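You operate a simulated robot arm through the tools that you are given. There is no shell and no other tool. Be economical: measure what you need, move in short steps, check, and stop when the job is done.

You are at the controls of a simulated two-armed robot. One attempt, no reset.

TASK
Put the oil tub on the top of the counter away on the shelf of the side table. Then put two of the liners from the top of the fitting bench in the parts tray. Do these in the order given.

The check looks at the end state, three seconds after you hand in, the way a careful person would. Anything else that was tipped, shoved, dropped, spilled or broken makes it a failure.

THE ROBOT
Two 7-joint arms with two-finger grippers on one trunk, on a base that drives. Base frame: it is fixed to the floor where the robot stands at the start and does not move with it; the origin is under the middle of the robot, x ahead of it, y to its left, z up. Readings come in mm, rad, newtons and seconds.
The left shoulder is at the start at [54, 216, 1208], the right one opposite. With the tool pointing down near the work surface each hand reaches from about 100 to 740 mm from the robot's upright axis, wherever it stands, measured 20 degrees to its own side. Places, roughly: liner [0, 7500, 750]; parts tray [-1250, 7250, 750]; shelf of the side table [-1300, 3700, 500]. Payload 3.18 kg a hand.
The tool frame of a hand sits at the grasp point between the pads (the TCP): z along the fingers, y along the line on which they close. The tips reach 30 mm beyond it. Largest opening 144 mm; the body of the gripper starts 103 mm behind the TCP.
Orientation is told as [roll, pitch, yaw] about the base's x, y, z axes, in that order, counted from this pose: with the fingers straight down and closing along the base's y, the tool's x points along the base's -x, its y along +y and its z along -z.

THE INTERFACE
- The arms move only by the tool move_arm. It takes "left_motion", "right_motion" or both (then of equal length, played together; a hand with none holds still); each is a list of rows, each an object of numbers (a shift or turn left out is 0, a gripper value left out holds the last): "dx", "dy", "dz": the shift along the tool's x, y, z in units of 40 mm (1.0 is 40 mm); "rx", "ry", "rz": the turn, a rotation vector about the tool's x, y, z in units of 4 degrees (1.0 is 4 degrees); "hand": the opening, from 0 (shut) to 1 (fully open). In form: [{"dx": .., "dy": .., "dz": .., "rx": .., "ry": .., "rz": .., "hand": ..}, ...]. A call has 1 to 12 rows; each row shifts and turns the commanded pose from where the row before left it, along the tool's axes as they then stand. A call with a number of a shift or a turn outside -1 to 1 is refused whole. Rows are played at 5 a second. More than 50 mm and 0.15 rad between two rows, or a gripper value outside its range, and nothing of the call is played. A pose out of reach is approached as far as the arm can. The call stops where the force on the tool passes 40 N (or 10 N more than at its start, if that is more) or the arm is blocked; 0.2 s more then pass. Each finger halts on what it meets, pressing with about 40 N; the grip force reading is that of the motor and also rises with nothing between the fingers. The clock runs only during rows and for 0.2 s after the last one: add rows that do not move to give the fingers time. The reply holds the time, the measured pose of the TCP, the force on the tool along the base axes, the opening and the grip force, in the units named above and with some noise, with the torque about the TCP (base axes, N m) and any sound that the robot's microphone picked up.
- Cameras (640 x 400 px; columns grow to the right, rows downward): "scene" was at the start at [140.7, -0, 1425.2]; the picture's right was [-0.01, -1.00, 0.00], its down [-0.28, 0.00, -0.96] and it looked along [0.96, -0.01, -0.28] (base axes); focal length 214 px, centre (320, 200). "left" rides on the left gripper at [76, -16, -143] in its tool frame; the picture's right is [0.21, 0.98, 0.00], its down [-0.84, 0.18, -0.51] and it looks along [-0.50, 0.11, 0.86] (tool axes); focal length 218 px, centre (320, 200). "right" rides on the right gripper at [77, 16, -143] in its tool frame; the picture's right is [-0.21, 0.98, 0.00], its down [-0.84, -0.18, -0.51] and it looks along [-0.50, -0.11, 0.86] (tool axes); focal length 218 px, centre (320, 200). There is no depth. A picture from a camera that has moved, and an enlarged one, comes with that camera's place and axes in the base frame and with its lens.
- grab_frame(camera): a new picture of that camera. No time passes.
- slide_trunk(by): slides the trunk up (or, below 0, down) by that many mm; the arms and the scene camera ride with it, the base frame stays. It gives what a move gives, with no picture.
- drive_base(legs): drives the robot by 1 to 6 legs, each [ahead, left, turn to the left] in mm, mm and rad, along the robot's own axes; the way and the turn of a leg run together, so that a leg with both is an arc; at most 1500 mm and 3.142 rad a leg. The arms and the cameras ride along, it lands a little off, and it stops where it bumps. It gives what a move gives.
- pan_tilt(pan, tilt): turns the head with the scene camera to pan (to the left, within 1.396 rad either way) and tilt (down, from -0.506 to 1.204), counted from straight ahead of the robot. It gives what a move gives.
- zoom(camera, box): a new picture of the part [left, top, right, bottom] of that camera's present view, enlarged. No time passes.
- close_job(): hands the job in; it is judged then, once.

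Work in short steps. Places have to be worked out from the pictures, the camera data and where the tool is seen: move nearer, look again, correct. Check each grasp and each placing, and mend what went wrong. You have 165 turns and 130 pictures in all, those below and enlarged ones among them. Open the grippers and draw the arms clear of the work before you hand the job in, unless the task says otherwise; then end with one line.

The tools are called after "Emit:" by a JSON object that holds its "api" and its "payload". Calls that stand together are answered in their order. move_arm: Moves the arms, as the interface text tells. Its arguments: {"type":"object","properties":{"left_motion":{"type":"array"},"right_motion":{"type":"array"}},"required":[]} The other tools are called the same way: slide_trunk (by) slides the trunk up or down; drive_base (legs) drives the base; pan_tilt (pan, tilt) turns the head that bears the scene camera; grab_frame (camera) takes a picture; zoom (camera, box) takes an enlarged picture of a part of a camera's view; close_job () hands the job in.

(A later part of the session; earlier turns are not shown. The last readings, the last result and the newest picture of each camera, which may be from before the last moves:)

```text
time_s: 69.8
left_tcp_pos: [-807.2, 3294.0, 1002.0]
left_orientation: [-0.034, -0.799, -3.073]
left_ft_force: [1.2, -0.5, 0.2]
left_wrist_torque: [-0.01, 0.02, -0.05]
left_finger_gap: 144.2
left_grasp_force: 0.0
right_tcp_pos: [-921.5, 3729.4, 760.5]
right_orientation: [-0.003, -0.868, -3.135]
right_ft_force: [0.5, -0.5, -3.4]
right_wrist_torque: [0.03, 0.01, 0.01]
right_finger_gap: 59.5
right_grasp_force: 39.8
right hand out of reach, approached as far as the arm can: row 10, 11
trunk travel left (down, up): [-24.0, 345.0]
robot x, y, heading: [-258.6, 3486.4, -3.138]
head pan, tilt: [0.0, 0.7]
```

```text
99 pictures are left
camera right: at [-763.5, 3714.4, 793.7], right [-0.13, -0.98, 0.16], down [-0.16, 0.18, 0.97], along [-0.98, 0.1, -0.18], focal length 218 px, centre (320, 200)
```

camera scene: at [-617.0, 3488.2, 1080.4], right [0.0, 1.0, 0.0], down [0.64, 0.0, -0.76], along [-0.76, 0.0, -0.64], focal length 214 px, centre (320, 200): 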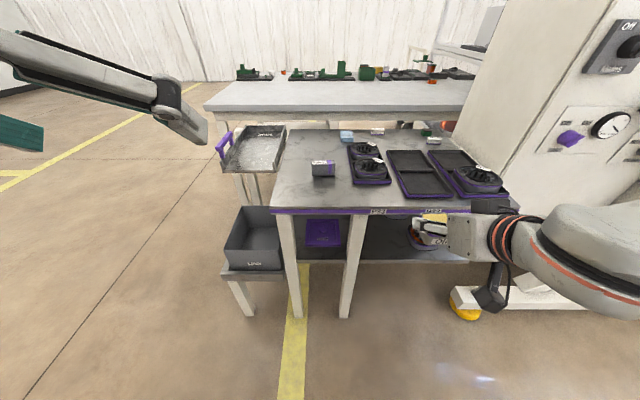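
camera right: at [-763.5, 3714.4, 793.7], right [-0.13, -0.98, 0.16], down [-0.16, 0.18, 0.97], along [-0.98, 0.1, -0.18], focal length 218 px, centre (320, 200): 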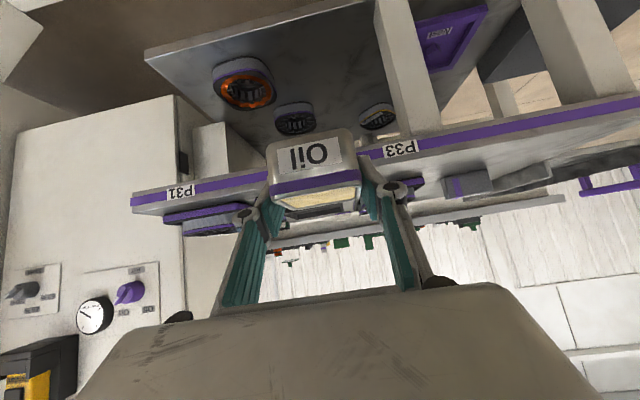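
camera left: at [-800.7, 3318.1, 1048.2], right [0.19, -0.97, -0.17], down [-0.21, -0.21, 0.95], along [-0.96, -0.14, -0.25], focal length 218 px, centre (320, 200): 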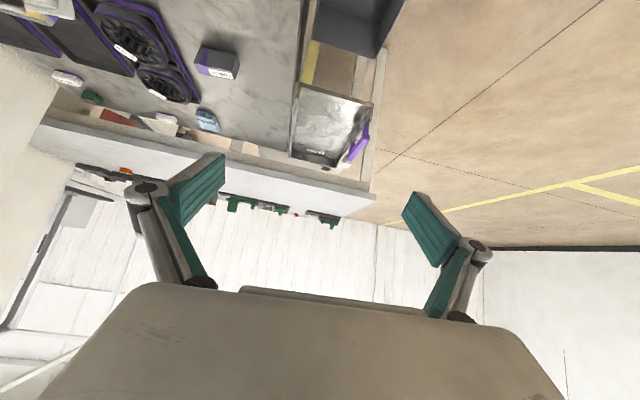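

The shelf view is good, with the round parts further right and behind. The hand can't reach low this close in, so it needs to be extended. I'll stand further back at a slight angle (heading about 2.80), extend and lower the hand, then drive in.

Emit:
{"api": "drive_base", "payload": {"legs": [[-50, 312, 0], [0, 0, -0.342]]}}

Emit:
{"api": "move_arm", "payload": {"right_motion": [{"dx": -0.4, "dz": 0.48}, {"dx": -0.5, "dz": 0.6}, {"dx": -0.5, "dz": 0.6}, {"dx": -0.5, "dz": 0.6}, {"dx": -0.5, "dz": 0.6}, {"dx": -0.4, "dz": 0.48}, {"dx": 0.5, "dz": 0.42}, {"dx": 0.6, "dz": 0.5}, {"dx": 0.6, "dz": 0.5}, {}]}}

Emit:
{"api": "grab_frame", "payload": {"camera": "scene"}}

```text
time_s: 74.1
left_tcp_pos: [-790.2, 3182.4, 1002.3]
left_orientation: [-0.035, -0.798, 2.866]
left_ft_force: [-0.4, -0.2, -0.3]
left_wrist_torque: [-0.01, -0.02, 0.01]
left_finger_gap: 143.9
left_grasp_force: 0.1
right_tcp_pos: [-751.3, 3629.0, 761.4]
right_orientation: [-0.003, -0.866, 2.805]
right_ft_force: [-0.3, -0.4, -2.0]
right_wrist_torque: [-0.04, 0.01, 0.0]
right_finger_gap: 59.2
right_grasp_force: 39.4
trunk travel left (down, up): [-24.0, 345.0]
robot x, y, heading: [-210.7, 3174.6, 2.801]
head pan, tilt: [0.0, 0.7]
```

```text
time_s: 76.3
left_tcp_pos: [-790.2, 3181.2, 1002.5]
left_orientation: [-0.035, -0.798, 2.866]
left_ft_force: [0.1, 0.3, -0.1]
left_wrist_torque: [-0.01, 0.04, 0.01]
left_finger_gap: 143.9
left_grasp_force: 0.1
right_tcp_pos: [-915.1, 3687.3, 669.7]
right_orientation: [-0.003, -0.868, 2.806]
right_ft_force: [-0.8, 0.3, -2.0]
right_wrist_torque: [-0.02, -0.01, 0.0]
right_finger_gap: 59.2
right_grasp_force: 39.6
trunk travel left (down, up): [-24.0, 345.0]
robot x, y, heading: [-210.9, 3177.4, 2.797]
head pan, tilt: [0.0, 0.7]
```

```text
98 pictures are left
camera scene: at [-545.5, 3299.5, 1080.4], right [0.34, 0.94, 0.0], down [0.61, -0.22, -0.76], along [-0.72, 0.26, -0.64], focal length 214 px, centre (320, 200)
```

scene: 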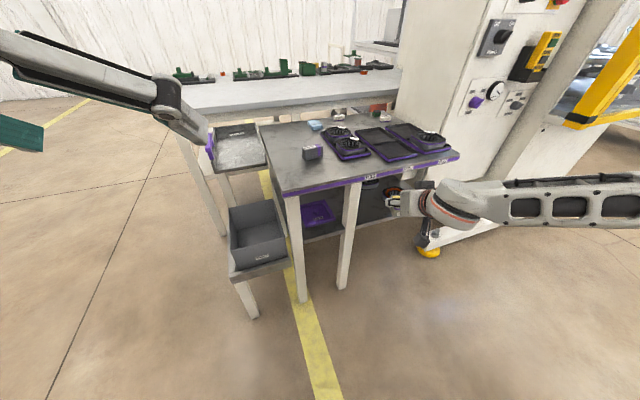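

It's in reach. I'll lower it another 130 mm to about z 540.

Emit:
{"api": "move_arm", "payload": {"right_motion": [{"dx": 0.4, "dz": 0.33}, {"dx": 0.55, "dz": 0.46}, {"dx": 0.6, "dz": 0.5}, {"dx": 0.55, "dz": 0.46}, {"dx": 0.4, "dz": 0.34}, {}]}}

Emit:
{"api": "grab_frame", "payload": {"camera": "right"}}

Emit:
{"api": "zoom", "payload": {"camera": "scene", "box": [320, 140, 480, 240]}}

```text
time_s: 77.7
left_tcp_pos: [-789.3, 3182.2, 1002.5]
left_orientation: [-0.035, -0.799, 2.864]
left_ft_force: [-0.3, -0.4, 0.7]
left_wrist_torque: [0.0, 0.01, -0.01]
left_finger_gap: 144.1
left_grasp_force: 0.0
right_tcp_pos: [-914.5, 3689.3, 633.9]
right_orientation: [-0.007, -0.858, 2.806]
right_ft_force: [-0.9, -0.1, -2.5]
right_wrist_torque: [0.01, -0.02, 0.0]
right_finger_gap: 59.1
right_grasp_force: 39.7
right hand out of reach, approached as far as the arm can: row 2, 3, 4, 5
trunk travel left (down, up): [-24.0, 345.0]
robot x, y, heading: [-206.6, 3177.2, 2.8]
head pan, tilt: [0.0, 0.7]
```

```text
97 pictures are left
camera right: at [-771.1, 3621.3, 668.9], right [-0.46, -0.88, 0.15], down [-0.1, 0.22, 0.97], along [-0.88, 0.43, -0.19], focal length 218 px, centre (320, 200)
```

right: 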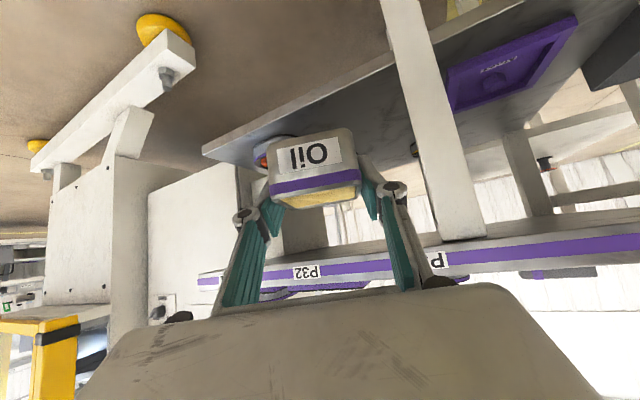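

```text
4.00 times, centred on (400, 190) of scene
camera zoom: at [-545.5, 3299.2, 1080.4], right [0.34, 0.94, 0.0], down [0.61, -0.22, -0.76], along [-0.72, 0.26, -0.64], focal length 858 px, centre (0, 240)
```

zoom: 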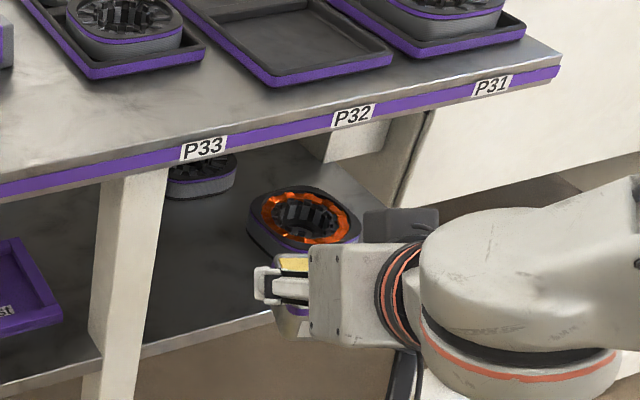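

The reach limit at z 634 seems to come from the wrist, since the forearm comes in sideways from the right. I'll test whether yawing the hand to the left, with the tub kept level, allows a lower reach.

Emit:
{"api": "move_arm", "payload": {"right_motion": [{"rx": -0.766, "rz": -0.643}, {"rx": -0.766, "rz": -0.643}, {"rx": -0.766, "rz": -0.643}, {"rx": -0.766, "rz": -0.643}, {"rx": -0.766, "rz": -0.643}, {"rx": -0.766, "rz": -0.643}, {"dx": 0.4, "dz": 0.33}, {"dx": 0.4, "dz": 0.33}, {"dx": 0.4, "dz": 0.33}, {"dx": 0.4, "dz": 0.33}, {}]}}

Emit:
{"api": "grab_frame", "payload": {"camera": "scene"}}

```text
time_s: 80.1
left_tcp_pos: [-790.2, 3181.0, 1002.3]
left_orientation: [-0.035, -0.798, 2.866]
left_ft_force: [-0.7, -0.7, 0.6]
left_wrist_torque: [-0.03, 0.0, 0.01]
left_finger_gap: 143.9
left_grasp_force: 0.1
right_tcp_pos: [-912.9, 3695.7, 552.1]
right_orientation: [0.0, -0.868, -3.062]
right_ft_force: [0.9, -0.7, -1.9]
right_wrist_torque: [-0.01, -0.02, 0.03]
right_finger_gap: 59.3
right_grasp_force: 40.1
right hand out of reach, approached as far as the arm can: row 1
trunk travel left (down, up): [-24.0, 345.0]
robot x, y, heading: [-209.2, 3178.5, 2.795]
head pan, tilt: [0.0, 0.7]
```

```text
95 pictures are left
camera scene: at [-545.3, 3299.2, 1080.6], right [0.34, 0.94, 0.0], down [0.61, -0.22, -0.76], along [-0.72, 0.26, -0.64], focal length 214 px, centre (320, 200)
```

scene: 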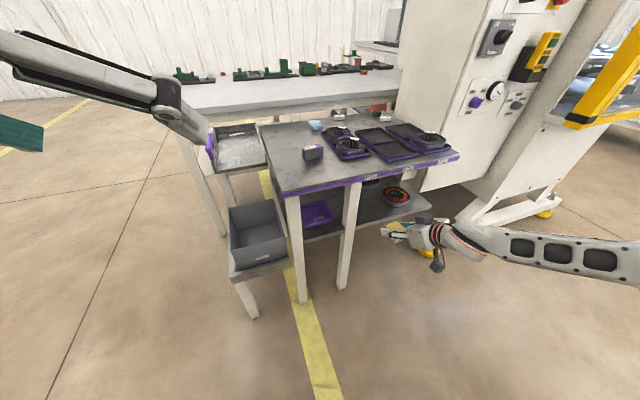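

That works: z 552 is reached with the hand pointing straight at the shelf. I'll look through the hand camera to fix the shelf's height and the free spot.

Emit:
{"api": "grab_frame", "payload": {"camera": "right"}}

Emit:
{"api": "zoom", "payload": {"camera": "scene", "box": [320, 150, 480, 250]}}

```text
94 pictures are left
camera right: at [-753.0, 3691.7, 586.0], right [-0.06, -0.99, 0.16], down [-0.17, 0.17, 0.97], along [-0.98, 0.03, -0.18], focal length 218 px, centre (320, 200)
```

right: 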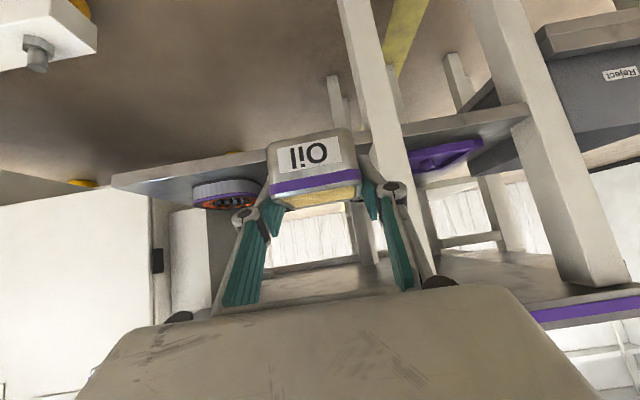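

```text
4.00 times, centred on (400, 200) of scene
camera zoom: at [-545.3, 3299.2, 1080.6], right [0.34, 0.94, 0.0], down [0.61, -0.22, -0.76], along [-0.72, 0.26, -0.64], focal length 858 px, centre (0, 200)
```

zoom: 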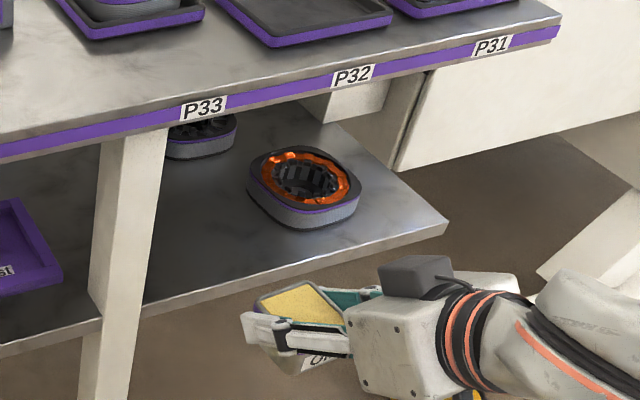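

The shelf is at z ≈ 447 with its edge at x ≈ -1052. The free slot is y 3625–3810, so I'm aiming for the tub centre at [-1115, 3712]. I'll lower the hand to z ≈ 515, then creep in halfway with the base.

Emit:
{"api": "move_arm", "payload": {"right_motion": [{"dx": 0.35, "dz": 0.3}, {"dx": 0.35, "dz": 0.3}, {}]}}

Emit:
{"api": "drive_base", "payload": {"legs": [[98, 27, 0]]}}

Emit:
{"api": "grab_frame", "payload": {"camera": "right"}}

Emit:
{"api": "grab_frame", "payload": {"camera": "scene"}}

```text
time_s: 80.9
left_tcp_pos: [-789.5, 3181.3, 1002.2]
left_orientation: [-0.034, -0.798, 2.866]
left_ft_force: [0.4, -0.1, -0.7]
left_wrist_torque: [-0.01, -0.04, -0.03]
left_finger_gap: 144.1
left_grasp_force: 0.1
right_tcp_pos: [-911.6, 3695.7, 516.3]
right_orientation: [-0.003, -0.868, -3.064]
right_ft_force: [1.1, -0.2, -1.8]
right_wrist_torque: [0.01, -0.01, 0.0]
right_finger_gap: 59.2
right_grasp_force: 40.4
trunk travel left (down, up): [-24.0, 345.0]
robot x, y, heading: [-209.6, 3174.0, 2.799]
head pan, tilt: [0.0, 0.7]
```

```text
time_s: 82.1
left_tcp_pos: [-890.6, 3189.4, 1001.0]
left_orientation: [-0.035, -0.796, 2.864]
left_ft_force: [-0.1, 0.3, -0.1]
left_wrist_torque: [-0.04, -0.01, -0.03]
left_finger_gap: 144.0
left_grasp_force: 0.1
right_tcp_pos: [-1012.2, 3702.7, 514.3]
right_orientation: [-0.001, -0.868, -3.063]
right_ft_force: [-0.2, -0.2, -2.2]
right_wrist_torque: [-0.02, 0.0, -0.02]
right_finger_gap: 59.6
right_grasp_force: 40.0
trunk travel left (down, up): [-24.0, 345.0]
robot x, y, heading: [-310.7, 3183.2, 2.795]
head pan, tilt: [0.0, 0.7]
```

```text
92 pictures are left
camera right: at [-853.2, 3699.1, 548.3], right [-0.06, -0.99, 0.16], down [-0.17, 0.17, 0.97], along [-0.98, 0.03, -0.18], focal length 218 px, centre (320, 200)
```

right: 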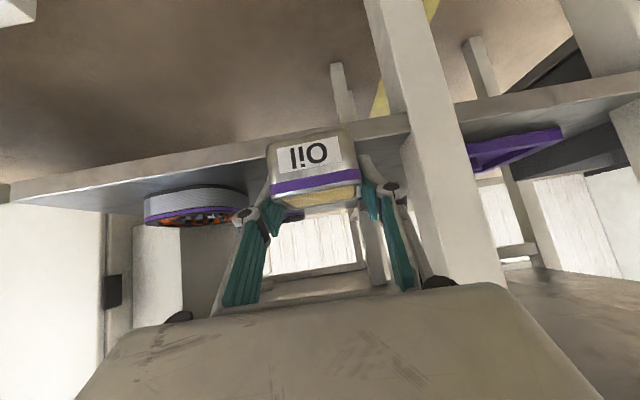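

```text
91 pictures are left
camera scene: at [-646.2, 3306.5, 1080.2], right [0.34, 0.94, 0.0], down [0.61, -0.22, -0.76], along [-0.72, 0.26, -0.64], focal length 214 px, centre (320, 200)
```

scene: 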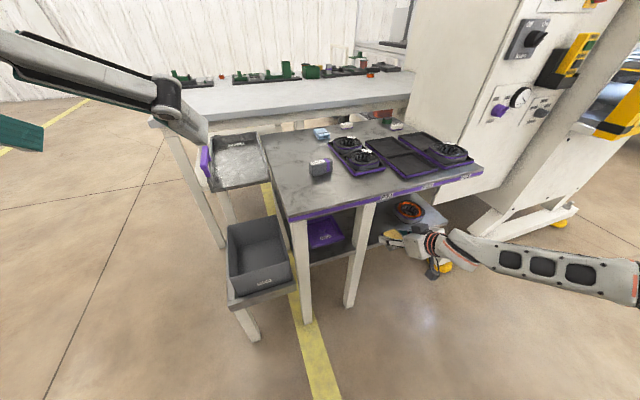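

Clearances look right: about 28 mm to the leg, and the orange part is well to the left. I'll drive the rest of the way in.

Emit:
{"api": "drive_base", "payload": {"legs": [[102, 16, 0]]}}

Emit:
{"api": "grab_frame", "payload": {"camera": "right"}}

Emit:
{"api": "zoom", "payload": {"camera": "scene", "box": [320, 170, 480, 290]}}

```text
time_s: 83.3
left_tcp_pos: [-991.9, 3208.7, 1002.4]
left_orientation: [-0.035, -0.799, 2.866]
left_ft_force: [0.0, 0.2, -0.2]
left_wrist_torque: [-0.02, -0.02, -0.02]
left_finger_gap: 143.8
left_grasp_force: 0.0
right_tcp_pos: [-1112.4, 3721.9, 514.1]
right_orientation: [-0.001, -0.868, -3.063]
right_ft_force: [-0.5, 0.4, -2.9]
right_wrist_torque: [0.01, -0.01, 0.01]
right_finger_gap: 59.5
right_grasp_force: 40.0
trunk travel left (down, up): [-24.0, 345.0]
robot x, y, heading: [-409.0, 3203.8, 2.797]
head pan, tilt: [0.0, 0.7]
```

```text
90 pictures are left
camera right: at [-954.8, 3718.1, 548.3], right [-0.06, -0.99, 0.16], down [-0.17, 0.17, 0.97], along [-0.98, 0.03, -0.18], focal length 218 px, centre (320, 200)
```

right: 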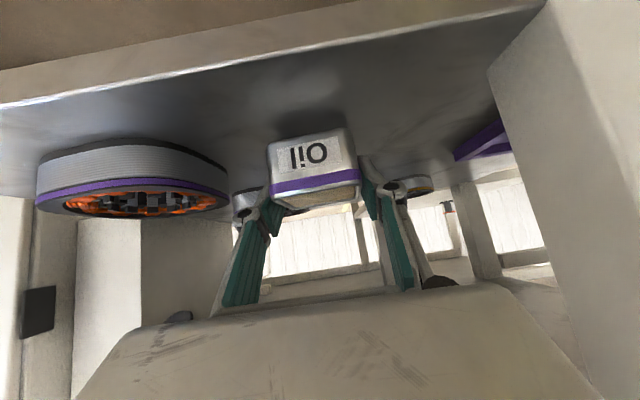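

```text
3.33 times, centred on (400, 230) of scene
camera zoom: at [-747.6, 3325.7, 1080.2], right [0.34, 0.94, 0.0], down [0.61, -0.22, -0.76], along [-0.72, 0.26, -0.64], focal length 715 px, centre (53, 100)
```

zoom: 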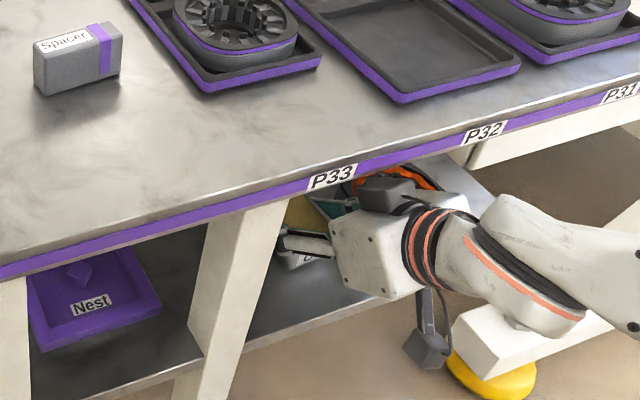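

The tub is over the shelf with about 33 mm left to go down. I'll lower most of that and then take small steps, watching the force.

Emit:
{"api": "move_arm", "payload": {"right_motion": [{"dx": 0.15, "dz": 0.126}, {"dx": 0.15, "dz": 0.126}, {"dx": 0.15, "dz": 0.126}, {"dx": 0.06, "dz": 0.05}, {}]}}

Emit:
{"api": "grab_frame", "payload": {"camera": "right"}}

```text
time_s: 84.5
left_tcp_pos: [-990.5, 3205.4, 1004.4]
left_orientation: [-0.037, -0.805, 2.868]
left_ft_force: [-0.4, -0.6, 0.2]
left_wrist_torque: [0.02, -0.02, 0.05]
left_finger_gap: 143.9
left_grasp_force: 0.1
right_tcp_pos: [-1118.4, 3721.5, 498.9]
right_orientation: [-0.008, -0.883, -3.054]
right_ft_force: [-1.8, 3.2, 34.4]
right_wrist_torque: [0.03, 0.81, -0.04]
right_finger_gap: 59.7
right_grasp_force: 40.2
trunk travel left (down, up): [-24.0, 345.0]
robot x, y, heading: [-412.6, 3202.9, 2.802]
head pan, tilt: [0.0, 0.7]
```

```text
88 pictures are left
camera right: at [-957.8, 3718.3, 529.8], right [-0.05, -0.99, 0.16], down [-0.16, 0.16, 0.97], along [-0.99, 0.03, -0.16], focal length 218 px, centre (320, 200)
```

right: 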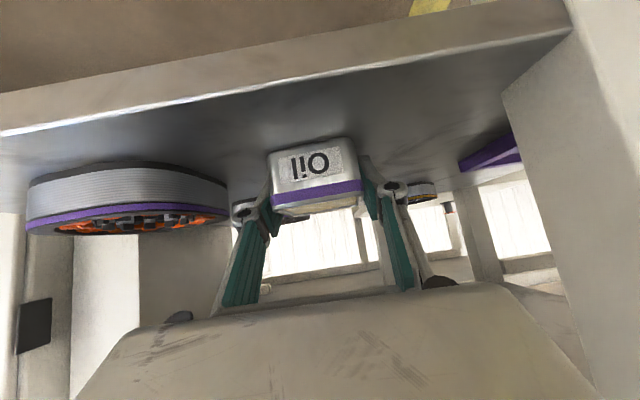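

There is a firm contact of 34 N at TCP z 499, which puts the shelf at about 467 and fits an edge at x ≈ -1040. I'll ease up to a light contact and check that the tub sits flat.

Emit:
{"api": "move_arm", "payload": {"right_motion": [{"dx": -0.06, "dz": -0.05}, {"dx": -0.06, "dz": -0.05}, {}]}}

Emit:
{"api": "zoom", "payload": {"camera": "right", "box": [220, 90, 420, 240]}}

```text
time_s: 85.3
left_tcp_pos: [-989.8, 3207.0, 1002.2]
left_orientation: [-0.037, -0.799, 2.866]
left_ft_force: [-0.2, -0.6, -0.3]
left_wrist_torque: [-0.03, 0.02, 0.03]
left_finger_gap: 143.9
left_grasp_force: 0.1
right_tcp_pos: [-1115.1, 3721.2, 499.1]
right_orientation: [-0.002, -0.875, -3.061]
right_ft_force: [-9.0, 0.4, 19.9]
right_wrist_torque: [0.32, 0.98, 0.04]
right_finger_gap: 59.4
right_grasp_force: 39.7
trunk travel left (down, up): [-24.0, 345.0]
robot x, y, heading: [-411.8, 3206.1, 2.797]
head pan, tilt: [0.0, 0.7]
```

```text
2.67 times, centred on (320, 165) of right
camera zoom: at [-955.7, 3717.5, 531.3], right [-0.06, -0.99, 0.16], down [-0.17, 0.17, 0.97], along [-0.98, 0.03, -0.17], focal length 582 px, centre (320, 293)
```

zoom: 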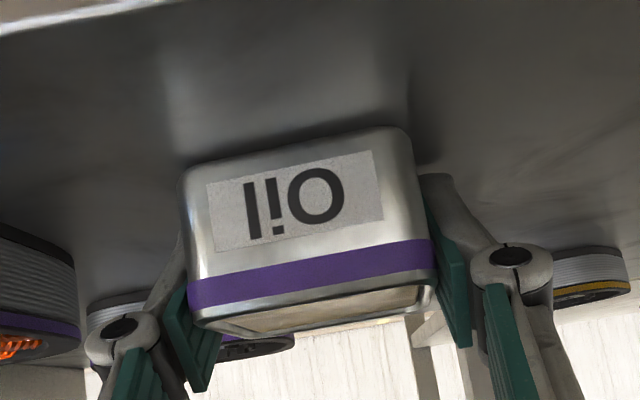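

The contact shadow shows the tub resting on the shelf. I'll ease off a little more and open the fingers gently.

Emit:
{"api": "move_arm", "payload": {"right_motion": [{"dx": -0.06, "dz": -0.05}, {}, {"hand": 0.43}, {"hand": 0.46}, {"hand": 0.5}, {"hand": 0.55}, {}]}}

Emit:
{"api": "zoom", "payload": {"camera": "right", "box": [120, 60, 520, 310]}}

```text
time_s: 86.9
left_tcp_pos: [-989.5, 3207.7, 1002.5]
left_orientation: [-0.036, -0.798, 2.865]
left_ft_force: [-0.2, -0.9, 0.5]
left_wrist_torque: [0.03, -0.01, -0.02]
left_finger_gap: 144.0
left_grasp_force: 0.0
right_tcp_pos: [-1113.2, 3722.5, 497.0]
right_orientation: [-0.001, -0.866, -3.064]
right_ft_force: [-0.7, 0.8, 7.3]
right_wrist_torque: [-0.04, 0.22, -0.01]
right_finger_gap: 76.4
right_grasp_force: 0.0
trunk travel left (down, up): [-24.0, 345.0]
robot x, y, heading: [-413.2, 3200.4, 2.799]
head pan, tilt: [0.0, 0.7]
```

```text
1.60 times, centred on (320, 185) of right
camera zoom: at [-953.1, 3718.3, 530.9], right [-0.06, -0.99, 0.16], down [-0.17, 0.17, 0.97], along [-0.98, 0.03, -0.18], focal length 349 px, centre (320, 224)
```

zoom: 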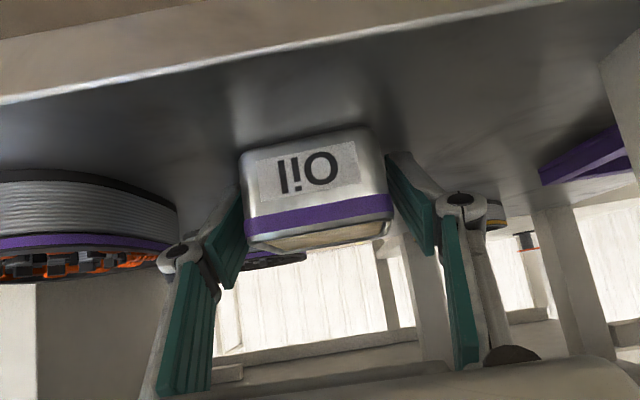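

Released, and the tub stays put. I'll withdraw along the hand's own axis.

Emit:
{"api": "move_arm", "payload": {"right_motion": [{"dz": -0.2}, {"dz": -0.4}, {"dz": -0.5}, {"dz": -0.5}, {"dz": -0.5}, {}]}}

Emit:
{"api": "grab_frame", "payload": {"camera": "right"}}

```text
time_s: 88.3
left_tcp_pos: [-992.5, 3207.6, 1002.1]
left_orientation: [-0.034, -0.798, 2.865]
left_ft_force: [0.0, -0.5, 0.3]
left_wrist_torque: [0.0, 0.02, 0.0]
left_finger_gap: 144.2
left_grasp_force: 0.0
right_tcp_pos: [-1050.1, 3728.0, 551.7]
right_orientation: [-0.003, -0.867, -3.063]
right_ft_force: [0.5, 0.4, -0.7]
right_wrist_torque: [-0.01, 0.03, 0.07]
right_finger_gap: 79.2
right_grasp_force: 0.1
trunk travel left (down, up): [-24.0, 345.0]
robot x, y, heading: [-410.3, 3206.5, 2.797]
head pan, tilt: [0.0, 0.7]
```

```text
85 pictures are left
camera right: at [-890.6, 3723.0, 585.8], right [-0.06, -0.99, 0.16], down [-0.17, 0.17, 0.97], along [-0.98, 0.03, -0.18], focal length 218 px, centre (320, 200)
```

right: 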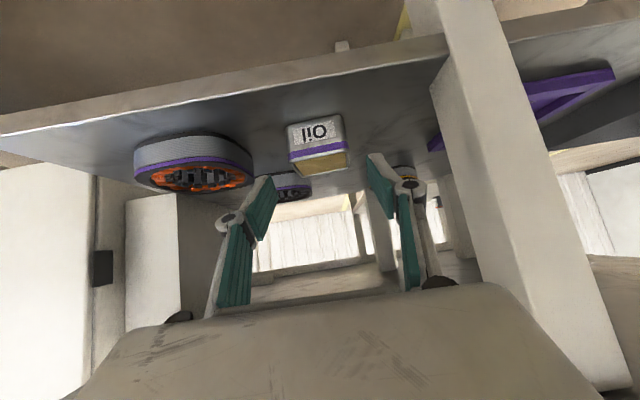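

The tub is standing upright on the shelf, clear of its neighbours. I'll back out with the base and confirm.

Emit:
{"api": "drive_base", "payload": {"legs": [[-195, -45, 0]]}}

Emit:
{"api": "zoom", "payload": {"camera": "scene", "box": [260, 130, 480, 270]}}

```text
time_s: 89.8
left_tcp_pos: [-793.1, 3182.4, 1002.4]
left_orientation: [-0.036, -0.797, 2.868]
left_ft_force: [-0.3, -0.3, 0.0]
left_wrist_torque: [-0.02, 0.02, -0.01]
left_finger_gap: 144.2
left_grasp_force: 0.0
right_tcp_pos: [-853.0, 3702.4, 552.5]
right_orientation: [-0.002, -0.868, -3.059]
right_ft_force: [-0.5, 0.1, 0.4]
right_wrist_torque: [-0.02, 0.0, 0.02]
right_finger_gap: 79.1
right_grasp_force: 0.1
trunk travel left (down, up): [-24.0, 345.0]
robot x, y, heading: [-212.9, 3179.8, 2.799]
head pan, tilt: [0.0, 0.7]
```

```text
2.86 times, centred on (370, 200) of scene
camera zoom: at [-549.6, 3301.8, 1080.6], right [0.34, 0.94, 0.0], down [0.61, -0.22, -0.77], along [-0.72, 0.26, -0.64], focal length 613 px, centre (177, 200)
```

zoom: 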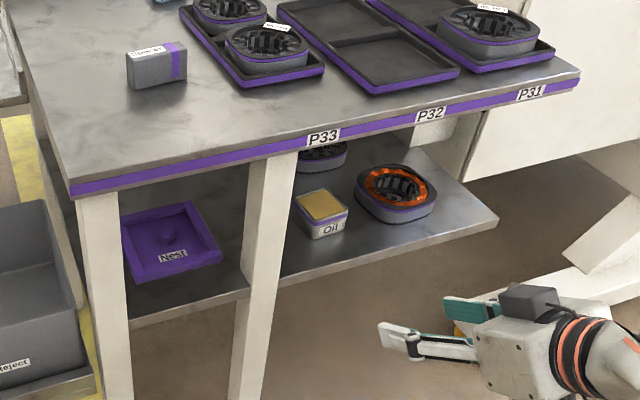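

The first part is done: the tub is on the shelf. Next I'll raise the right hand and the trunk for travel.

Emit:
{"api": "move_arm", "payload": {"right_motion": [{"dx": -0.7, "dz": -0.59}, {"dx": -0.7, "dz": -0.59}, {"dx": -0.7, "dz": -0.59}, {"dx": -0.7, "dz": -0.59}, {"dx": -0.7, "dz": -0.59}, {"dx": -0.7, "dz": -0.59}, {"dx": -0.7, "dz": -0.59}, {"dx": -0.7, "dz": -0.59}, {}]}}

Emit:
{"api": "slide_trunk", "payload": {"by": 200}}

Emit:
{"api": "pan_tilt", "payload": {"pan": -1.2, "tilt": 0.4}}

Emit:
{"api": "grab_frame", "payload": {"camera": "scene"}}

```text
time_s: 91.8
left_tcp_pos: [-795.4, 3184.7, 1001.4]
left_orientation: [-0.034, -0.798, 2.867]
left_ft_force: [0.4, 0.3, 0.6]
left_wrist_torque: [0.0, -0.03, -0.01]
left_finger_gap: 143.9
left_grasp_force: 0.1
right_tcp_pos: [-856.2, 3701.0, 845.2]
right_orientation: [0.0, -0.868, -3.062]
right_ft_force: [-0.2, -0.5, 0.7]
right_wrist_torque: [-0.01, 0.01, -0.01]
right_finger_gap: 79.2
right_grasp_force: 0.2
trunk travel left (down, up): [-24.0, 345.0]
robot x, y, heading: [-214.9, 3184.5, 2.8]
head pan, tilt: [0.0, 0.7]
```

```text
time_s: 94.0
left_tcp_pos: [-795.0, 3183.8, 1201.6]
left_orientation: [-0.034, -0.797, 2.866]
left_ft_force: [1.1, 0.2, 0.1]
left_wrist_torque: [0.0, 0.02, 0.0]
left_finger_gap: 144.0
left_grasp_force: 0.2
right_tcp_pos: [-855.1, 3702.3, 1043.3]
right_orientation: [0.0, -0.864, -3.06]
right_ft_force: [0.0, -0.4, -0.6]
right_wrist_torque: [0.0, 0.0, -0.01]
right_finger_gap: 79.3
right_grasp_force: 0.1
trunk travel left (down, up): [-224.0, 145.0]
robot x, y, heading: [-213.9, 3182.5, 2.799]
head pan, tilt: [0.0, 0.7]
```

```text
time_s: 95.4
left_tcp_pos: [-793.4, 3183.2, 1202.8]
left_orientation: [-0.035, -0.797, 2.868]
left_ft_force: [0.4, -0.7, 0.1]
left_wrist_torque: [-0.01, -0.01, 0.01]
left_finger_gap: 144.5
left_grasp_force: 0.1
right_tcp_pos: [-854.9, 3701.9, 1044.5]
right_orientation: [-0.002, -0.868, -3.062]
right_ft_force: [0.1, 0.0, -0.3]
right_wrist_torque: [-0.02, 0.02, -0.02]
right_finger_gap: 79.3
right_grasp_force: 0.1
trunk travel left (down, up): [-224.0, 145.0]
robot x, y, heading: [-213.0, 3183.1, 2.796]
head pan, tilt: [-1.201, 0.4]
```

```text
83 pictures are left
camera scene: at [-288.3, 3300.4, 1349.0], right [1.0, 0.03, 0.0], down [0.01, -0.39, -0.92], along [-0.03, 0.92, -0.39], focal length 214 px, centre (320, 200)
```

scene: 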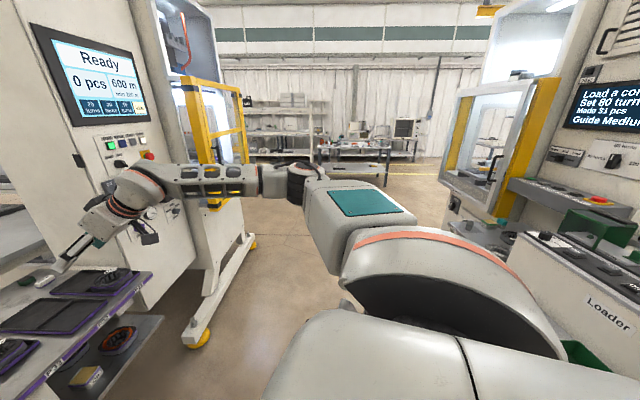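

Ahead, north, is a corridor between the two machines, roughly x -900 to 500. I'll strafe into open floor first, then turn north and look.

Emit:
{"api": "drive_base", "payload": {"legs": [[0, 750, 0], [0, 0, -1.228]]}}

Emit:
{"api": "pan_tilt", "payload": {"pan": 0, "tilt": 0.3}}

Emit:
{"api": "grab_frame", "payload": {"camera": "scene"}}

```text
time_s: 105.5
left_tcp_pos: [-653.6, 3026.0, 1202.7]
left_orientation: [-0.035, -0.798, 1.634]
left_ft_force: [-0.2, -0.3, -0.4]
left_wrist_torque: [0.04, 0.0, 0.02]
left_finger_gap: 144.2
left_grasp_force: 0.0
right_tcp_pos: [-184.7, 3253.5, 1045.1]
right_orientation: [0.001, -0.866, 1.989]
right_ft_force: [-0.3, 0.3, -0.2]
right_wrist_torque: [0.0, 0.01, -0.02]
right_finger_gap: 79.2
right_grasp_force: 0.1
trunk travel left (down, up): [-224.0, 145.0]
robot x, y, heading: [-463.1, 2475.3, 1.567]
head pan, tilt: [-1.201, 0.4]
```

```text
time_s: 106.9
left_tcp_pos: [-654.0, 3025.2, 1202.0]
left_orientation: [-0.034, -0.797, 1.634]
left_ft_force: [0.0, 0.0, 0.7]
left_wrist_torque: [0.02, -0.03, 0.01]
left_finger_gap: 144.2
left_grasp_force: 0.2
right_tcp_pos: [-184.9, 3253.2, 1044.9]
right_orientation: [-0.001, -0.867, 1.987]
right_ft_force: [-0.6, 0.2, -0.6]
right_wrist_torque: [0.02, -0.02, -0.02]
right_finger_gap: 79.4
right_grasp_force: 0.0
trunk travel left (down, up): [-224.0, 145.0]
robot x, y, heading: [-462.0, 2476.2, 1.565]
head pan, tilt: [0.0, 0.3]
```

```text
82 pictures are left
camera scene: at [-463.9, 2648.2, 1358.3], right [1.0, -0.01, 0.0], down [0.0, -0.3, -0.96], along [0.01, 0.96, -0.3], focal length 214 px, centre (320, 200)
```

scene: 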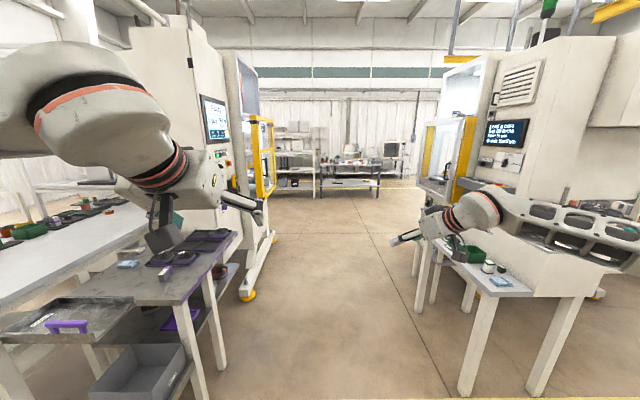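

The corridor is clear and the fitting bench is straight ahead. I'll bring both hands back to a compact pose with the fingers pointing down.

Emit:
{"api": "move_arm", "payload": {"right_motion": [{"rx": 0.766, "rz": 0.643}, {"rx": 0.766, "rz": 0.643}, {"rx": 0.766, "rz": 0.643}, {"rx": 0.766, "rz": 0.643}, {"rx": 0.766, "rz": 0.643}, {"rx": 0.766, "rz": 0.643}, {"dx": 0.643, "dz": -0.766}, {"dx": 0.643, "dz": -0.766}, {"dx": 0.643, "dz": -0.766}, {"dx": 0.643, "dz": -0.766}, {"dx": 0.643, "dz": -0.766}, {}], "left_motion": [{"ry": 1}, {"ry": 1}, {"ry": 1}, {"ry": 1}, {"ry": 1}, {"ry": 1}, {"ry": 1}, {"ry": 1}, {"ry": 1}, {"ry": 1}, {"ry": 1}, {"ry": 0.4}]}}

Emit:
{"api": "move_arm", "payload": {"right_motion": [{"ry": 1}, {"ry": 1}, {"ry": 1}, {"ry": 1}, {"ry": 1}, {"ry": 1}, {"ry": 1}, {"ry": 1}, {"ry": 1}, {"ry": 1}, {"ry": 1}, {"ry": 1}]}}

```text
time_s: 109.5
left_tcp_pos: [-654.6, 3026.2, 1201.7]
left_orientation: [-0.025, -0.002, 1.608]
left_ft_force: [1.7, 0.1, 0.4]
left_wrist_torque: [0.01, -0.03, -0.04]
left_finger_gap: 143.9
left_grasp_force: 0.1
right_tcp_pos: [-185.0, 3052.5, 1046.9]
right_orientation: [-0.004, -0.867, 1.573]
right_ft_force: [-0.2, -0.2, -0.1]
right_wrist_torque: [0.01, 0.0, 0.0]
right_finger_gap: 79.1
right_grasp_force: 0.0
trunk travel left (down, up): [-224.0, 145.0]
robot x, y, heading: [-466.4, 2480.7, 1.565]
head pan, tilt: [0.0, 0.3]
```

```text
time_s: 112.1
left_tcp_pos: [-654.9, 3025.5, 1201.5]
left_orientation: [-0.024, -0.003, 1.609]
left_ft_force: [0.3, 0.5, 0.7]
left_wrist_torque: [-0.03, -0.03, 0.01]
left_finger_gap: 144.0
left_grasp_force: 0.1
right_tcp_pos: [-185.3, 3053.6, 1046.5]
right_orientation: [-0.001, -0.028, 1.57]
right_ft_force: [-0.4, -0.2, 0.4]
right_wrist_torque: [0.0, -0.03, -0.01]
right_finger_gap: 79.3
right_grasp_force: 0.0
trunk travel left (down, up): [-224.0, 145.0]
robot x, y, heading: [-462.9, 2473.4, 1.567]
head pan, tilt: [0.0, 0.3]
```

Both hands point down now. I'll drive north through the corridor at about x -280.

Emit:
{"api": "drive_base", "payload": {"legs": [[1400, -180, 0], [1400, 0, 0]]}}

Emit:
{"api": "pan_tilt", "payload": {"pan": 0.1, "tilt": 0.35}}

Emit:
{"api": "grab_frame", "payload": {"camera": "scene"}}

```text
time_s: 125.7
left_tcp_pos: [-443.6, 5840.1, 1202.2]
left_orientation: [-0.025, -0.002, 1.601]
left_ft_force: [0.9, 0.0, 1.1]
left_wrist_torque: [-0.02, 0.01, 0.0]
left_finger_gap: 144.0
left_grasp_force: 0.1
right_tcp_pos: [25.2, 5863.1, 1046.5]
right_orientation: [-0.003, -0.033, 1.562]
right_ft_force: [-0.3, 0.1, 0.1]
right_wrist_torque: [-0.02, 0.01, -0.03]
right_finger_gap: 79.4
right_grasp_force: 0.2
trunk travel left (down, up): [-224.0, 145.0]
robot x, y, heading: [-257.5, 5290.1, 1.558]
head pan, tilt: [0.0, 0.3]
```

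```text
time_s: 126.4
left_tcp_pos: [-444.4, 5839.3, 1202.0]
left_orientation: [-0.024, -0.002, 1.601]
left_ft_force: [-0.2, 0.2, 0.0]
left_wrist_torque: [-0.06, -0.04, -0.01]
left_finger_gap: 143.9
left_grasp_force: 0.1
right_tcp_pos: [24.7, 5863.9, 1046.3]
right_orientation: [-0.001, -0.031, 1.563]
right_ft_force: [0.6, -1.5, 0.6]
right_wrist_torque: [0.02, -0.01, -0.01]
right_finger_gap: 79.3
right_grasp_force: 0.0
trunk travel left (down, up): [-224.0, 145.0]
robot x, y, heading: [-261.4, 5290.7, 1.556]
head pan, tilt: [0.099, 0.351]
```

```text
81 pictures are left
camera scene: at [-266.3, 5459.8, 1353.6], right [1.0, 0.09, 0.0], down [0.03, -0.34, -0.94], along [-0.08, 0.94, -0.34], focal length 214 px, centre (320, 200)
```

scene: 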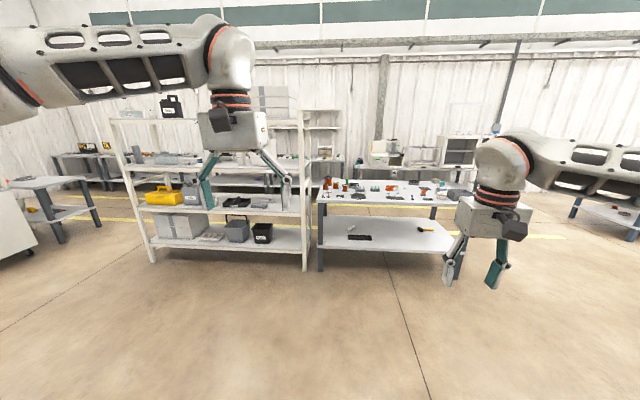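

The fitting bench is ahead, and on the left is a rack with shelves that probably holds the parts tray. I'll zoom in on both.

Emit:
{"api": "zoom", "payload": {"camera": "scene", "box": [310, 160, 470, 260]}}

Emit:
{"api": "zoom", "payload": {"camera": "scene", "box": [110, 110, 310, 250]}}

```text
4.00 times, centred on (390, 210) of scene
camera zoom: at [-266.3, 5459.8, 1353.6], right [1.0, 0.09, 0.0], down [0.03, -0.34, -0.94], along [-0.08, 0.94, -0.34], focal length 858 px, centre (40, 160)
```

zoom: 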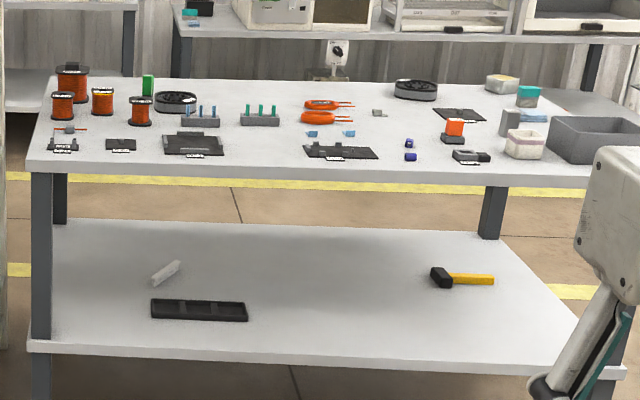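

```text
2.86 times, centred on (210, 180) of scene
camera zoom: at [-266.3, 5459.8, 1353.6], right [1.0, 0.09, 0.0], down [0.03, -0.34, -0.94], along [-0.08, 0.94, -0.34], focal length 613 px, centre (634, 257)
```

zoom: 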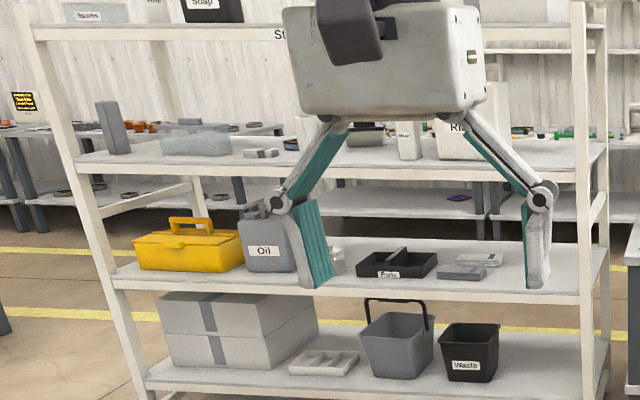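

The "Parts" tray is the black caddy on the rack, at about [-1200, 7250, 680]. The bench holds many small things, so I'll drive up to it to identify the liners.

Emit:
{"api": "drive_base", "payload": {"legs": [[1150, -220, 0.014]]}}

Emit:
{"api": "pan_tilt", "payload": {"pan": 0, "tilt": 0.75}}

Emit:
{"api": "grab_frame", "payload": {"camera": "scene"}}

```text
time_s: 132.4
left_tcp_pos: [-226.7, 6986.4, 1202.2]
left_orientation: [-0.026, -0.002, 1.617]
left_ft_force: [0.9, 0.1, -0.2]
left_wrist_torque: [-0.03, 0.0, 0.0]
left_finger_gap: 144.0
left_grasp_force: 0.0
right_tcp_pos: [243.1, 7019.1, 1046.5]
right_orientation: [-0.003, -0.03, 1.578]
right_ft_force: [0.5, -0.3, -0.5]
right_wrist_torque: [0.0, -0.04, 0.03]
right_finger_gap: 79.2
right_grasp_force: 0.0
trunk travel left (down, up): [-224.0, 145.0]
robot x, y, heading: [-33.8, 6436.0, 1.571]
head pan, tilt: [0.099, 0.351]
```

```text
time_s: 133.2
left_tcp_pos: [-226.2, 6985.8, 1201.6]
left_orientation: [-0.025, -0.002, 1.617]
left_ft_force: [-0.6, -0.1, 0.1]
left_wrist_torque: [0.02, -0.01, 0.03]
left_finger_gap: 143.7
left_grasp_force: 0.0
right_tcp_pos: [243.3, 7018.3, 1045.5]
right_orientation: [-0.004, -0.031, 1.579]
right_ft_force: [0.6, 0.1, 0.2]
right_wrist_torque: [-0.02, 0.0, 0.01]
right_finger_gap: 79.0
right_grasp_force: 0.1
trunk travel left (down, up): [-224.0, 145.0]
robot x, y, heading: [-40.3, 6438.4, 1.578]
head pan, tilt: [0.0, 0.75]
```

```text
78 pictures are left
camera scene: at [-32.9, 6599.7, 1318.0], right [1.0, 0.0, 0.0], down [0.0, -0.68, -0.73], along [0.0, 0.73, -0.68], focal length 214 px, centre (320, 200)
```

scene: 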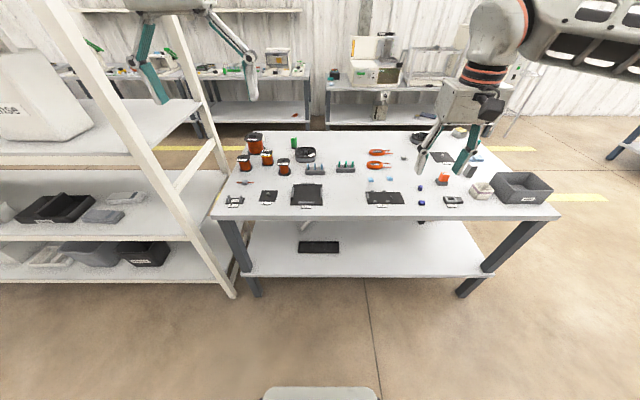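

Emit:
{"api": "zoom", "payload": {"camera": "scene", "box": [215, 120, 345, 215]}}

Emit:
{"api": "zoom", "payload": {"camera": "scene", "box": [330, 135, 470, 225]}}

```text
4.21 times, centred on (280, 168) of scene
camera zoom: at [-32.9, 6599.7, 1318.0], right [1.0, 0.0, 0.0], down [0.0, -0.68, -0.73], along [0.0, 0.73, -0.68], focal length 903 px, centre (488, 337)
```

zoom: 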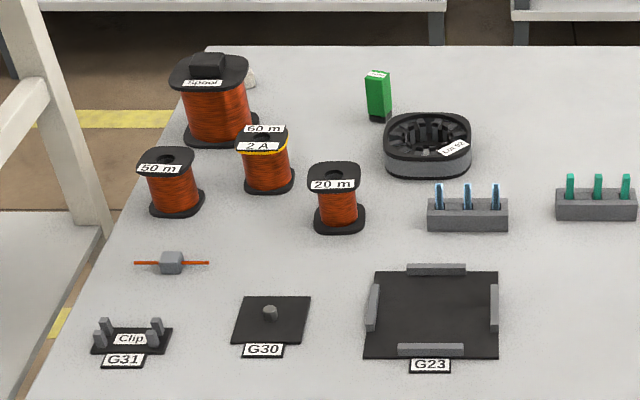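

```text
4.44 times, centred on (400, 180) of scene
camera zoom: at [-32.9, 6599.7, 1318.0], right [1.0, 0.0, 0.0], down [0.0, -0.68, -0.73], along [0.0, 0.73, -0.68], focal length 953 px, centre (-36, 289)
```

zoom: 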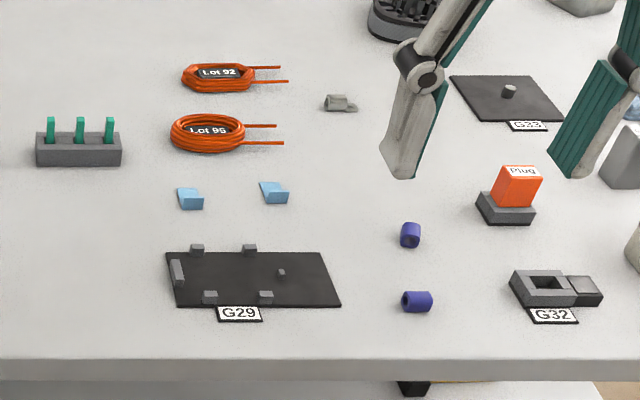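

The candidates are a grey rack with three blue folded strips at about (-55, 7400), with green ones beside it, and two loose light-blue folds at about (230, 7350). I'll look closer with the wrist cameras.

Emit:
{"api": "grab_frame", "payload": {"camera": "left"}}

Emit:
{"api": "grab_frame", "payload": {"camera": "right"}}

```text
75 pictures are left
camera left: at [-209.7, 6911.0, 1345.4], right [-0.97, -0.25, -0.02], down [-0.23, 0.83, 0.51], along [-0.11, 0.49, -0.86], focal length 218 px, centre (320, 200)
```

left: 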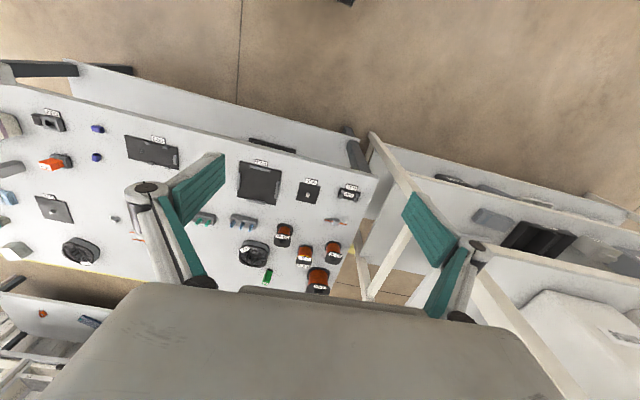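

```text
74 pictures are left
camera right: at [226.8, 6937.7, 1186.1], right [-0.98, 0.2, 0.0], down [0.17, 0.83, 0.53], along [0.1, 0.52, -0.85], focal length 218 px, centre (320, 200)
```

right: 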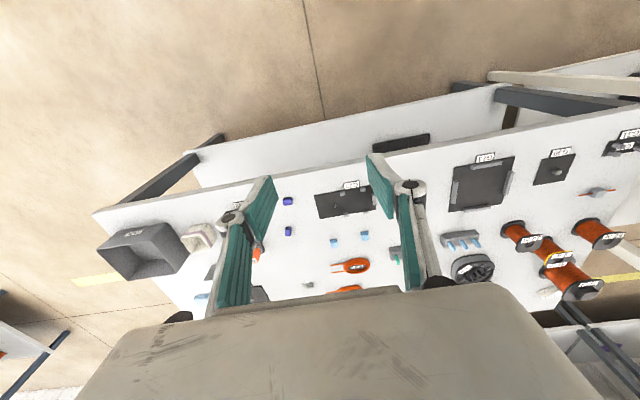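

Emit:
{"api": "zoom", "payload": {"camera": "right", "box": [425, 215, 505, 265]}}

Emit:
{"api": "zoom", "payload": {"camera": "right", "box": [310, 215, 390, 265]}}

```text
8.00 times, centred on (465, 240) of right
camera zoom: at [226.8, 6937.7, 1186.1], right [-0.98, 0.2, 0.0], down [0.17, 0.83, 0.53], along [0.1, 0.52, -0.85], focal length 1746 px, centre (-840, -120)
```

zoom: 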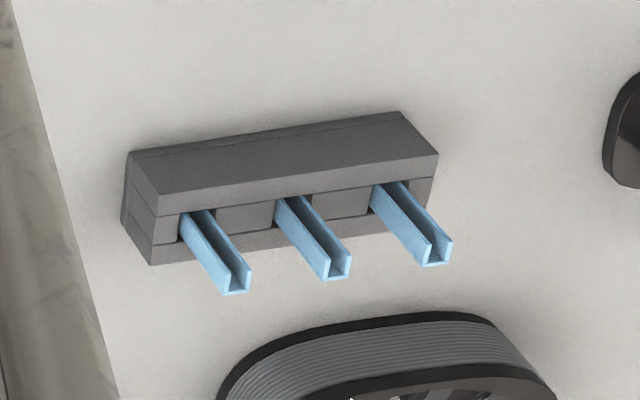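

```text
8.00 times, centred on (350, 240) of right
camera zoom: at [226.8, 6937.7, 1186.1], right [-0.98, 0.2, 0.0], down [0.17, 0.83, 0.53], along [0.1, 0.52, -0.85], focal length 1746 px, centre (80, -120)
```

zoom: 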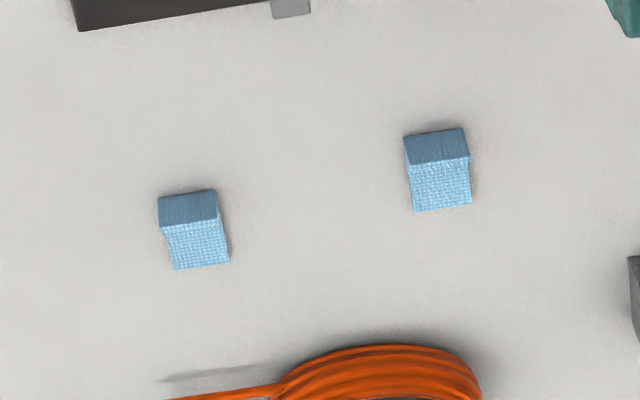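

The U-shaped blue channels standing in the grey rack are the slot liners, which also fits the hinted place, and the green ones are wedges. I'll use the left hand. First I'll drive nearer to the bench and turn the left hand so its fingers close front to back across the row.

Emit:
{"api": "drive_base", "payload": {"legs": [[300, -210, 0]]}}

Emit:
{"api": "move_arm", "payload": {"left_motion": [{"rx": -0.36}, {"rz": 1}, {"rz": 1}, {"rz": 1}, {"rz": 1}, {"rz": 1}, {"rz": 1}, {"rz": 1}, {"rz": 1}, {"rz": 1}, {"rz": 1}, {"rz": 1}]}}

Emit:
{"api": "move_arm", "payload": {"left_motion": [{"rz": 1}, {"rz": 1}, {"rz": 1}, {"rz": 1}, {"rz": 1}, {"rz": 1}, {"rz": 1}, {"rz": 1}, {"rz": 1}, {"rz": 1}, {"rz": 1}, {"rz": 1}]}}

Emit:
{"api": "grab_frame", "payload": {"camera": "left"}}

```text
time_s: 135.7
left_tcp_pos: [-15.7, 7288.3, 1203.1]
left_orientation: [-0.027, -0.001, 1.617]
left_ft_force: [0.3, 0.2, -0.3]
left_wrist_torque: [-0.04, 0.0, 0.01]
left_finger_gap: 143.9
left_grasp_force: 0.0
right_tcp_pos: [454.6, 7318.5, 1046.2]
right_orientation: [-0.003, -0.032, 1.575]
right_ft_force: [1.1, 0.2, 0.0]
right_wrist_torque: [0.0, -0.02, 0.02]
right_finger_gap: 79.0
right_grasp_force: 0.1
trunk travel left (down, up): [-224.0, 145.0]
robot x, y, heading: [176.9, 6737.8, 1.569]
head pan, tilt: [0.0, 0.75]
```

```text
time_s: 138.3
left_tcp_pos: [-19.2, 7280.2, 1192.8]
left_orientation: [0.039, -0.019, 1.557]
left_ft_force: [-0.8, 0.1, 0.8]
left_wrist_torque: [0.01, -0.02, 0.0]
left_finger_gap: 144.1
left_grasp_force: 0.0
left hand out of reach, approached as far as the arm can: row 2, 3, 4, 5, 6, 7, 8, 9, 10, 11, 12
right_tcp_pos: [453.3, 7319.0, 1045.8]
right_orientation: [-0.002, -0.032, 1.576]
right_ft_force: [-0.7, 0.2, -0.4]
right_wrist_torque: [-0.03, 0.02, 0.0]
right_finger_gap: 79.0
right_grasp_force: 0.1
trunk travel left (down, up): [-224.0, 145.0]
robot x, y, heading: [172.1, 6739.6, 1.572]
head pan, tilt: [0.0, 0.75]
```

```text
time_s: 140.9
left_tcp_pos: [-18.6, 7281.1, 1191.9]
left_orientation: [0.039, -0.018, 1.559]
left_ft_force: [0.2, -0.6, -0.6]
left_wrist_torque: [0.01, -0.02, 0.01]
left_finger_gap: 144.2
left_grasp_force: 0.1
left hand out of reach, approached as far as the arm can: row 1, 2, 3, 4, 5, 6, 7, 8, 9, 10, 11, 12
right_tcp_pos: [452.9, 7318.5, 1046.7]
right_orientation: [0.0, -0.032, 1.576]
right_ft_force: [-1.1, -0.7, 1.8]
right_wrist_torque: [0.02, -0.01, 0.01]
right_finger_gap: 79.3
right_grasp_force: 0.0
trunk travel left (down, up): [-224.0, 145.0]
robot x, y, heading: [174.7, 6741.9, 1.568]
head pan, tilt: [0.0, 0.75]
```

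```text
71 pictures are left
camera left: at [2.5, 7202.1, 1333.6], right [-0.98, -0.2, 0.03], down [-0.15, 0.83, 0.53], along [-0.13, 0.51, -0.85], focal length 218 px, centre (320, 200)
```

left: 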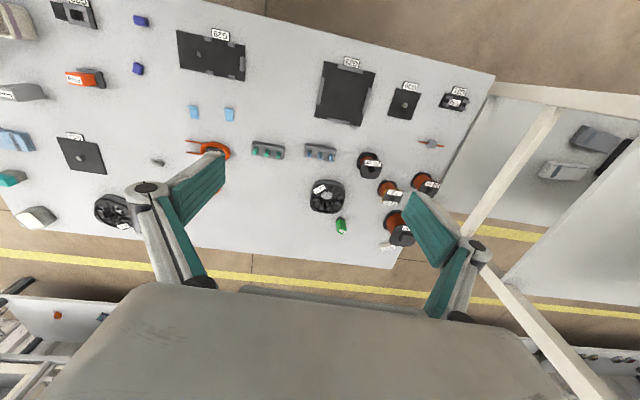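

The wrist can't turn that way at this height, though it may be freer lower down. I'll descend over the bench, which is still well clear, and see whether it follows.

Emit:
{"api": "move_arm", "payload": {"left_motion": [{"dz": 0.8}, {"dz": 0.8}, {"dz": 0.8}, {"dz": 0.8}, {"dz": 0.8}, {"dz": 0.8}, {}]}}

```text
time_s: 142.5
left_tcp_pos: [-26.4, 7284.3, 1001.9]
left_orientation: [0.038, -0.018, 1.558]
left_ft_force: [0.2, 0.5, 0.3]
left_wrist_torque: [0.01, 0.02, -0.01]
left_finger_gap: 144.2
left_grasp_force: 0.0
right_tcp_pos: [453.7, 7319.1, 1046.3]
right_orientation: [-0.002, -0.033, 1.576]
right_ft_force: [-0.5, -0.2, -0.2]
right_wrist_torque: [0.03, 0.02, 0.02]
right_finger_gap: 79.3
right_grasp_force: 0.1
trunk travel left (down, up): [-224.0, 145.0]
robot x, y, heading: [175.9, 6738.5, 1.569]
head pan, tilt: [0.0, 0.75]
```

It stays at the natural yaw, so the command did not build up. I'll level the hand and try turning the other way.

Emit:
{"api": "move_arm", "payload": {"left_motion": [{"rx": 0.55, "ry": 0.26}, {"rz": -1}, {"rz": -1}, {"rz": -1}, {"rz": -1}, {"rz": -1}, {"rz": -1}, {"rz": -1}, {"rz": -1}, {"rz": -1}, {"rz": -1}, {"rz": -1}]}}

```text
time_s: 145.1
left_tcp_pos: [-26.7, 7282.8, 1001.3]
left_orientation: [0.0, -0.001, 2.329]
left_ft_force: [0.5, 0.7, -0.2]
left_wrist_torque: [0.04, -0.02, -0.03]
left_finger_gap: 144.0
left_grasp_force: 0.0
right_tcp_pos: [453.3, 7319.4, 1045.2]
right_orientation: [-0.002, -0.033, 1.576]
right_ft_force: [-0.1, 0.3, -0.9]
right_wrist_torque: [-0.01, 0.01, -0.01]
right_finger_gap: 79.0
right_grasp_force: 0.0
trunk travel left (down, up): [-224.0, 145.0]
robot x, y, heading: [179.3, 6738.8, 1.571]
head pan, tilt: [0.0, 0.75]
```

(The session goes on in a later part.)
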